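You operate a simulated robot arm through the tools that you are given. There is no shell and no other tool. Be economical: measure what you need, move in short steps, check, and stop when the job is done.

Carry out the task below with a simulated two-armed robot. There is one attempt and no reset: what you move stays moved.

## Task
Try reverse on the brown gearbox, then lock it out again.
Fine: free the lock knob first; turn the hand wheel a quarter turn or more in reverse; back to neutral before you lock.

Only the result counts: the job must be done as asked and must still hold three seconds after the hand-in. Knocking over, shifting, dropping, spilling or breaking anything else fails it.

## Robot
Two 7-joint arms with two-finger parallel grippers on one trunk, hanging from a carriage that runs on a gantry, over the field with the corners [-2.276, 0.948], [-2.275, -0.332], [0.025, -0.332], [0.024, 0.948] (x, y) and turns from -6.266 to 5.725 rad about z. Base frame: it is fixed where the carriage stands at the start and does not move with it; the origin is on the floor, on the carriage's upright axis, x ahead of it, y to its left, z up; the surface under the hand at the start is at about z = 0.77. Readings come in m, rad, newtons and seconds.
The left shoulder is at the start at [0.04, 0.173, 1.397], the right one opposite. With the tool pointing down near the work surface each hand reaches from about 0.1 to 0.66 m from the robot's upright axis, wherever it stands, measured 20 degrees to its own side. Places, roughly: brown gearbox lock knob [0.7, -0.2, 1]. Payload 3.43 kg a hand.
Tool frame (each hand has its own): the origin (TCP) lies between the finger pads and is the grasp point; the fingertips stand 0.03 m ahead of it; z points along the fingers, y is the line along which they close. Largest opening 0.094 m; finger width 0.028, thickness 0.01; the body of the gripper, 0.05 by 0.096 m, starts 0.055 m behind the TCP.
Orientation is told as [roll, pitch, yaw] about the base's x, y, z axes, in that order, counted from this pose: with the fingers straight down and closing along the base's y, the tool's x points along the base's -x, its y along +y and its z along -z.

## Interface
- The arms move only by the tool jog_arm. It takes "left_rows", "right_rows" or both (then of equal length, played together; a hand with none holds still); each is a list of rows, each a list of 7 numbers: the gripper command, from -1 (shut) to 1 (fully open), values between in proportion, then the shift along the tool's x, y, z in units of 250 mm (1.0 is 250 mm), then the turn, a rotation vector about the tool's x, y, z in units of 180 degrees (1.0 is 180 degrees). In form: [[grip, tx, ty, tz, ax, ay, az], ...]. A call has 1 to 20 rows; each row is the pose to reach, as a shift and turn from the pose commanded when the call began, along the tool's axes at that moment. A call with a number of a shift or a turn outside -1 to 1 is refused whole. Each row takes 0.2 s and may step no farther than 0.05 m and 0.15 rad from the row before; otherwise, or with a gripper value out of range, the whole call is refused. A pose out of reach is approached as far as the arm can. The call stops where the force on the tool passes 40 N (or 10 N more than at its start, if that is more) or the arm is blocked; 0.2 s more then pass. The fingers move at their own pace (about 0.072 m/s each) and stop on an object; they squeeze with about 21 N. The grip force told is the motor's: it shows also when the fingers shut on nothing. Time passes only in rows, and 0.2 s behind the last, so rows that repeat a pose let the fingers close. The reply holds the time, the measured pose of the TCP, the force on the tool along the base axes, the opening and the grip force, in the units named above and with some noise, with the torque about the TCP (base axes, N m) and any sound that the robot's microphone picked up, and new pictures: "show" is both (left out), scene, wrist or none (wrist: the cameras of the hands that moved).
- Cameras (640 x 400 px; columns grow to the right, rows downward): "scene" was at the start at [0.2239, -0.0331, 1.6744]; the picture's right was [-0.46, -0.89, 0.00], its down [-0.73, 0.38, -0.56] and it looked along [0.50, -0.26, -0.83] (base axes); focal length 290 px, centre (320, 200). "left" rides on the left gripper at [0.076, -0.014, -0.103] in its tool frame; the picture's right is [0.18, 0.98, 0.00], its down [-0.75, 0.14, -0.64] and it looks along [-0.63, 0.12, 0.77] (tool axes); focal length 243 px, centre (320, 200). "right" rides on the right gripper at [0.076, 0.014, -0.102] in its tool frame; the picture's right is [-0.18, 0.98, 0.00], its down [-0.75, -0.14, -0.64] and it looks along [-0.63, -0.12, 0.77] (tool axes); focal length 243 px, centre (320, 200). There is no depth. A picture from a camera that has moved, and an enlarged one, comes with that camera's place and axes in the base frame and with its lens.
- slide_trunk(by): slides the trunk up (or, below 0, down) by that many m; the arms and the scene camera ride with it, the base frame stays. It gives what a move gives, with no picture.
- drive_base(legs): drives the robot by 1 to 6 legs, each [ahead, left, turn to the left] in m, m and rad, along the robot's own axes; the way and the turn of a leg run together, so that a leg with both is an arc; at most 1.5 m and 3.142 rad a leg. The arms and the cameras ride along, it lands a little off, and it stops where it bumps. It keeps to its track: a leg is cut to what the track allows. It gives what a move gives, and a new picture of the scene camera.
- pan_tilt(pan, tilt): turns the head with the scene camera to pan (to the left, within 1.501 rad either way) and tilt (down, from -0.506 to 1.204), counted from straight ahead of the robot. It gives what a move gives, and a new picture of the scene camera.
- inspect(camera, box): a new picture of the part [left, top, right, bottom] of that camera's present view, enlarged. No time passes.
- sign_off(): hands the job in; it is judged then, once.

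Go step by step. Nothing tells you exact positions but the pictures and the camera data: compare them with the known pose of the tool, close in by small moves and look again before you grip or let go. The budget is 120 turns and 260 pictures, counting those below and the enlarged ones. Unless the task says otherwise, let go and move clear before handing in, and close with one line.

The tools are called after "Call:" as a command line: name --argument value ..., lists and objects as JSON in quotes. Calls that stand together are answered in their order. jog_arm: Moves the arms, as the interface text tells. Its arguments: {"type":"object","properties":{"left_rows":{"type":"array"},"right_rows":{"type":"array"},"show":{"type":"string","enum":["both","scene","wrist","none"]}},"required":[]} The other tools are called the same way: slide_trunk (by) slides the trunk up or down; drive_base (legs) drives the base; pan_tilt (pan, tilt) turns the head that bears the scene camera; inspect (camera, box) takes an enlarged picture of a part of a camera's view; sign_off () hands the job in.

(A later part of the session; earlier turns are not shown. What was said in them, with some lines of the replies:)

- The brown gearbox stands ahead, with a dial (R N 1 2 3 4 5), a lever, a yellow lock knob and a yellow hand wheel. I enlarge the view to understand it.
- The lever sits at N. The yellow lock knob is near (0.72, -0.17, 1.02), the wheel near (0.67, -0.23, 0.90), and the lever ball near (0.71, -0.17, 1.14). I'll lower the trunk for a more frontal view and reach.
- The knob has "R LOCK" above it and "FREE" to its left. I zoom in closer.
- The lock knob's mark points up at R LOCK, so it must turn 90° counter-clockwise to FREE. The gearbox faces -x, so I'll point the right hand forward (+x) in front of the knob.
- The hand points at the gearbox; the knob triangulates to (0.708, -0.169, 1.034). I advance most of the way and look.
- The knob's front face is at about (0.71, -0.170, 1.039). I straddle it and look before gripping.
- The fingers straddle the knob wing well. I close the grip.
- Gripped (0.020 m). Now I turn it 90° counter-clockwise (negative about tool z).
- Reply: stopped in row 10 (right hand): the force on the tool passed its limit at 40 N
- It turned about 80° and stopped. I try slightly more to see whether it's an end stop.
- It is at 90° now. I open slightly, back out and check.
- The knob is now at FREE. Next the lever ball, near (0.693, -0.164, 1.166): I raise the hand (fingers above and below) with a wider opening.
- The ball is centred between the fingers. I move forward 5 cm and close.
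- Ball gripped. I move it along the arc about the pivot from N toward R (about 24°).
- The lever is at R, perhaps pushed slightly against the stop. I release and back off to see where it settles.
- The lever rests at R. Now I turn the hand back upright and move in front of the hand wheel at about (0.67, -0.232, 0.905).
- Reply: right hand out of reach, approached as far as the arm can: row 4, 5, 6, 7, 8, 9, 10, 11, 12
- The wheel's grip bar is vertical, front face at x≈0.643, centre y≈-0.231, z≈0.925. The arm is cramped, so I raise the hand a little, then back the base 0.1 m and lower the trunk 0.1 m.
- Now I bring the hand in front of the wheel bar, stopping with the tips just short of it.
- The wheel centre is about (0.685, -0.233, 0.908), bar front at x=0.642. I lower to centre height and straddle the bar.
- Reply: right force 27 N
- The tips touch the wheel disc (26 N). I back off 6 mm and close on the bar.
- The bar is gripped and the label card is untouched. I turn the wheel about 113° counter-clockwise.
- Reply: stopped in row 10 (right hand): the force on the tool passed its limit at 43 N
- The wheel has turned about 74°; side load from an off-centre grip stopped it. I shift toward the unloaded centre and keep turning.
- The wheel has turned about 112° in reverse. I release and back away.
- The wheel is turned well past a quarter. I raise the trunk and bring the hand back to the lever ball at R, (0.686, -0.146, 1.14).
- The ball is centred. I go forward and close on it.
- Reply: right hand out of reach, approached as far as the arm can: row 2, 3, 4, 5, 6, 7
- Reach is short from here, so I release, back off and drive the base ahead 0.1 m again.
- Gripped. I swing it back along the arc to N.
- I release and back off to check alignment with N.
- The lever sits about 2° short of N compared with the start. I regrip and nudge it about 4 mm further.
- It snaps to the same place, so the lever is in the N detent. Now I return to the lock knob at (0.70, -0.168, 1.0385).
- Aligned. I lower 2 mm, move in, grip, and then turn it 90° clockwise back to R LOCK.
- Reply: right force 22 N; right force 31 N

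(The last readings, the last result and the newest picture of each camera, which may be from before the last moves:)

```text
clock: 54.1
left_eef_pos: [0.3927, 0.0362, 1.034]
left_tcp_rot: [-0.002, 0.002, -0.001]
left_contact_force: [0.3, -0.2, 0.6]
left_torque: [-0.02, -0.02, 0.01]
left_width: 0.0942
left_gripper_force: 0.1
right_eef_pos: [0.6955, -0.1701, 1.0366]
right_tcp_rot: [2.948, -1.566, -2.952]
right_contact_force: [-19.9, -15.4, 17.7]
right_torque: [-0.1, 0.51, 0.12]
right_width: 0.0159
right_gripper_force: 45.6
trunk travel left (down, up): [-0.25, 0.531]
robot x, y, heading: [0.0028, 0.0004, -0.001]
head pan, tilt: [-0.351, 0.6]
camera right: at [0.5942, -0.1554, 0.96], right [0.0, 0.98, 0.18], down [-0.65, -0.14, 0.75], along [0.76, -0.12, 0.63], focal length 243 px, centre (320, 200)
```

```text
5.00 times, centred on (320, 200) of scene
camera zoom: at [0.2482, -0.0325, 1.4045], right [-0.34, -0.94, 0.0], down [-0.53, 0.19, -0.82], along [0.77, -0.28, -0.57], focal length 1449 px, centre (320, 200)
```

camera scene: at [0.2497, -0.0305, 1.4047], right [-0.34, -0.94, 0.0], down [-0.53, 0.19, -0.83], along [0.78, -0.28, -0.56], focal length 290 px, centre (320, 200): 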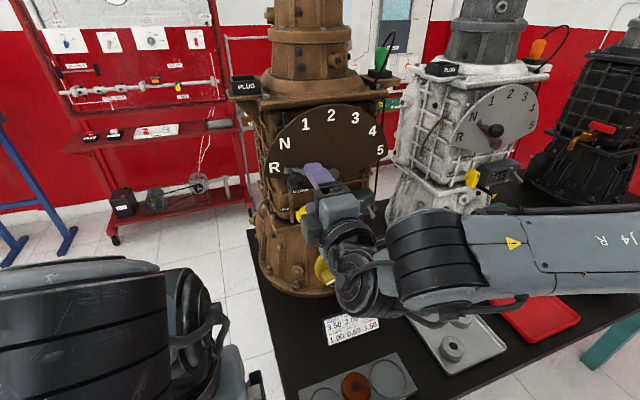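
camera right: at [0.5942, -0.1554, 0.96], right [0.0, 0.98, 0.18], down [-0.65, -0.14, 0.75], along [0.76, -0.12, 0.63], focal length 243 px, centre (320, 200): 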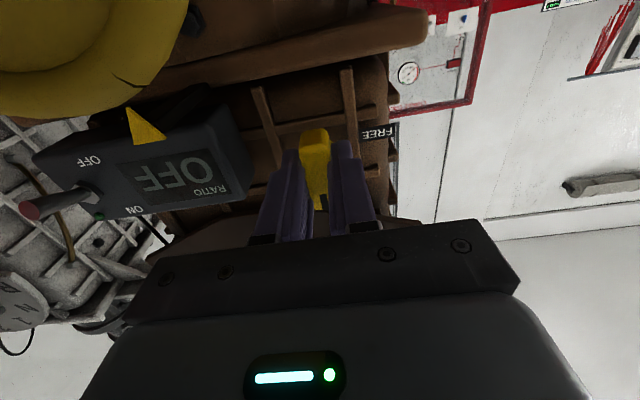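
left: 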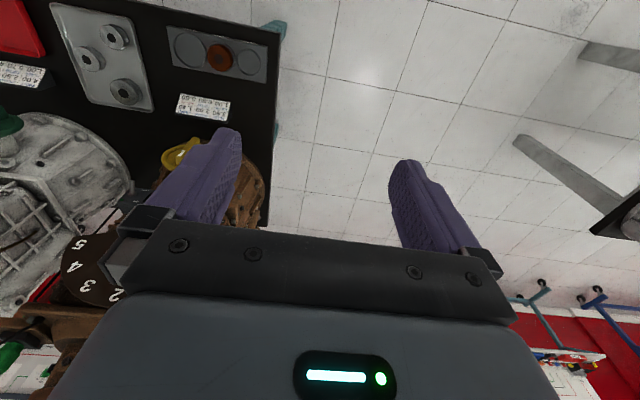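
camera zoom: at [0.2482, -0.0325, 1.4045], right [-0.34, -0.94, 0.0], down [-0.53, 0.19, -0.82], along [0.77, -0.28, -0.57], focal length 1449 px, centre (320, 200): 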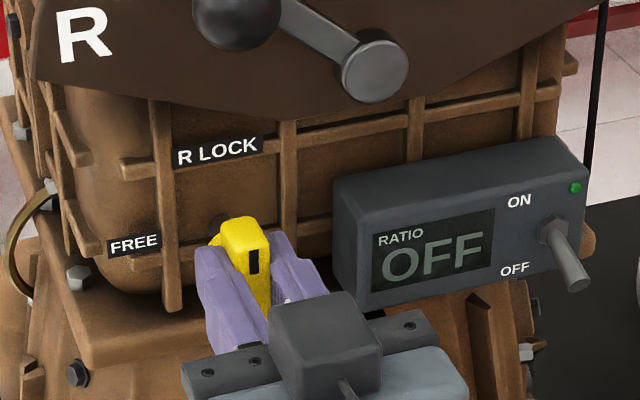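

The knob looks upright at R LOCK. I release, back off and check.

Call:
jog_arm --right_rows '[[-0.1, 0, 0, 0, 0, 0, 0], [-0.1, 0, 0, 0, 0, 0, 0], [-0.1, 0, 0, 0, 0, 0, 0], [-0.1, 0, 0, -0.1, 0, 0, 0], [-0.1, 0, 0, -0.25, 0, 0, 0], [-0.1, 0, 0, -0.45, 0, 0, 0]]'

Call:
inspect --camera "scene" --box '[260, 160, 380, 240]'

Call:
inspect --camera "right" --box '[250, 40, 410, 140]'

```text
clock: 55.5
left_eef_pos: [0.3952, 0.0391, 1.0351]
left_tcp_rot: [0.001, 0.0, 0.0]
left_contact_force: [-0.1, 0.0, -0.9]
left_torque: [-0.02, -0.04, 0.01]
left_width: 0.0942
left_gripper_force: 0.0
right_eef_pos: [0.5843, -0.1699, 1.0338]
right_tcp_rot: [-3.001, -1.568, 2.998]
right_contact_force: [-0.2, -0.4, -0.2]
right_torque: [0.01, 0.04, 0.02]
right_width: 0.0424
right_gripper_force: 0.1
trunk travel left (down, up): [-0.25, 0.531]
robot x, y, heading: [0.0065, 0.0005, -0.0]
head pan, tilt: [-0.351, 0.6]
camera scene: at [0.2488, -0.0304, 1.4045], right [-0.34, -0.94, 0.0], down [-0.53, 0.19, -0.82], along [0.77, -0.28, -0.57], focal length 290 px, centre (320, 200)
camera right: at [0.4832, -0.1549, 0.9567], right [0.0, 0.98, 0.18], down [-0.64, -0.14, 0.75], along [0.76, -0.12, 0.63], focal length 243 px, centre (320, 200)
```

scene: 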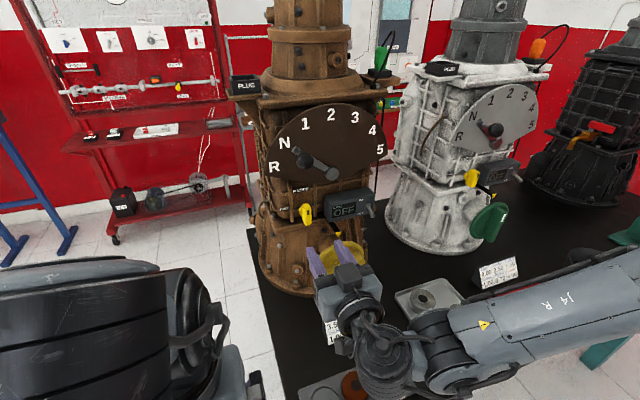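
right: 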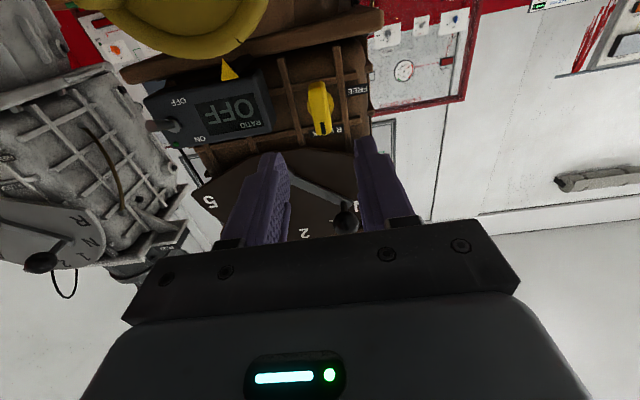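

```text
5.00 times, centred on (320, 200) of scene
camera zoom: at [0.2488, -0.0304, 1.4045], right [-0.34, -0.94, 0.0], down [-0.53, 0.19, -0.82], along [0.77, -0.28, -0.57], focal length 1449 px, centre (320, 200)
```

zoom: 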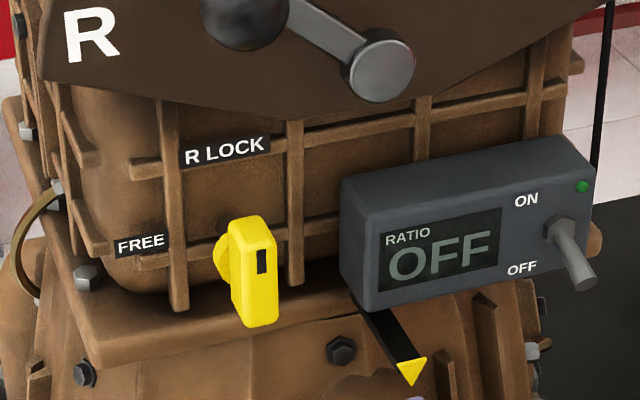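

```text
4.00 times, centred on (330, 90) of right
camera zoom: at [0.4832, -0.1549, 0.9567], right [0.0, 0.98, 0.18], down [-0.64, -0.14, 0.75], along [0.76, -0.12, 0.63], focal length 970 px, centre (280, 640)
```

zoom: 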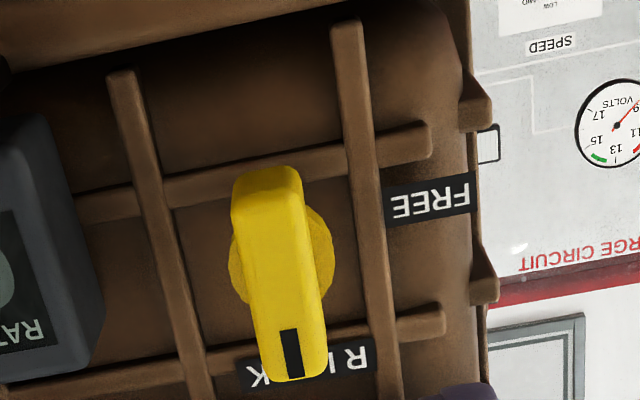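

The knob is back at R LOCK and the lever at N. I move the hand clear and do one last look at the whole gearbox, including a dark tick I noticed on the wheel rim.

Call:
jog_arm --right_rows '[[0, -0.05, -0.05, -0.15, 0, 0, 0], [0, -0.1, -0.2, -0.2, 0, 0, 0], [0, -0.15, -0.38, -0.25, 0, 0, 0], [0, -0.15, -0.5, -0.25, 0, 0, 0]]' --show "scene"

Call:
inspect --camera "scene" --box '[260, 100, 390, 181]'

Call:
inspect --camera "scene" --box '[290, 220, 390, 300]'

```text
clock: 56.5
left_eef_pos: [0.3951, 0.0399, 1.0355]
left_tcp_rot: [0.0, 0.0, 0.0]
left_contact_force: [0.1, -0.3, -0.2]
left_torque: [-0.04, 0.0, 0.0]
left_width: 0.0943
left_gripper_force: 0.1
right_eef_pos: [0.5258, -0.2904, 1.0715]
right_tcp_rot: [-2.89, -1.568, 2.888]
right_contact_force: [0.5, 0.4, 0.6]
right_torque: [-0.01, 0.01, -0.03]
right_width: 0.0471
right_gripper_force: 0.1
trunk travel left (down, up): [-0.25, 0.531]
robot x, y, heading: [0.0068, 0.0001, 0.0]
head pan, tilt: [-0.351, 0.6]
camera scene: at [0.2492, -0.0303, 1.4047], right [-0.34, -0.94, 0.0], down [-0.53, 0.19, -0.82], along [0.78, -0.28, -0.57], focal length 290 px, centre (320, 200)
```

scene: 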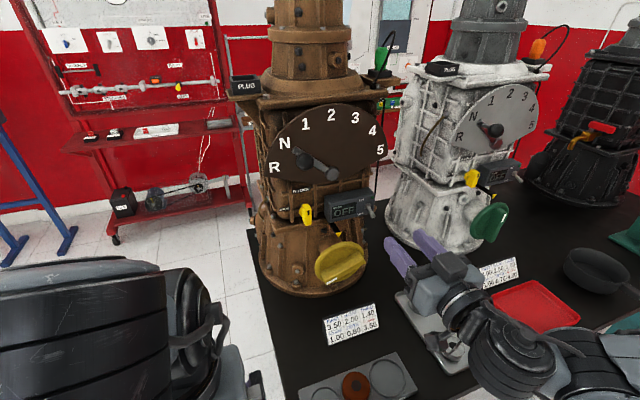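

```text
4.92 times, centred on (325, 140) of scene
camera zoom: at [0.2492, -0.0303, 1.4047], right [-0.34, -0.94, 0.0], down [-0.53, 0.19, -0.82], along [0.78, -0.28, -0.57], focal length 1426 px, centre (295, 493)
```

zoom: 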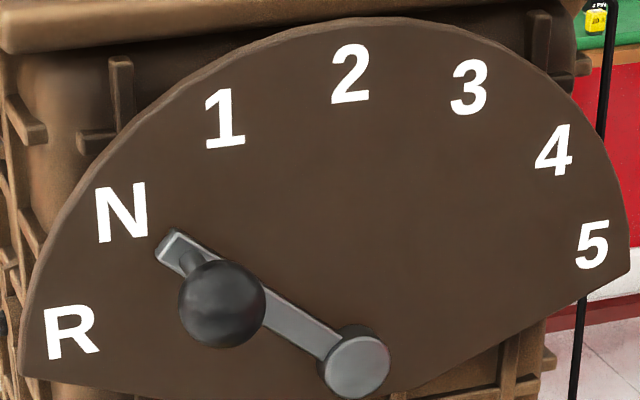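

```text
5.00 times, centred on (340, 260) of scene
camera zoom: at [0.2492, -0.0303, 1.4047], right [-0.34, -0.94, 0.0], down [-0.53, 0.19, -0.82], along [0.78, -0.28, -0.57], focal length 1449 px, centre (220, -100)
```

zoom: 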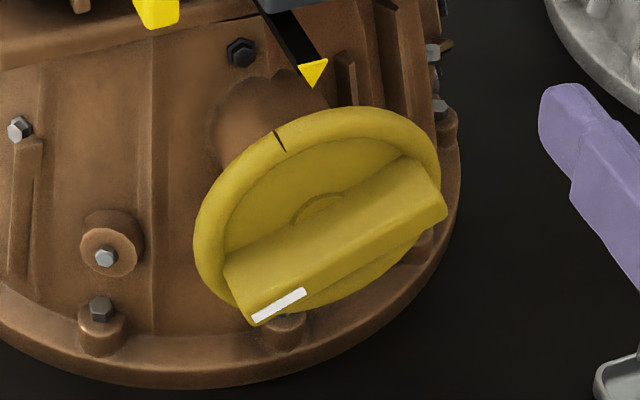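

The lever lines up with N as it did at the start, the knob is upright at R LOCK, and the wheel has turned about 112°. The tick on the rim looks like a seam in the wheel model. The hand is clear, so I hand in.

Call:
sign_off

```text
The job is handed in.
```

The job is handed in: on the brown gearbox I freed the lock knob, tried reverse with the hand wheel turned about 112°, put the lever back in neutral and locked reverse out again.
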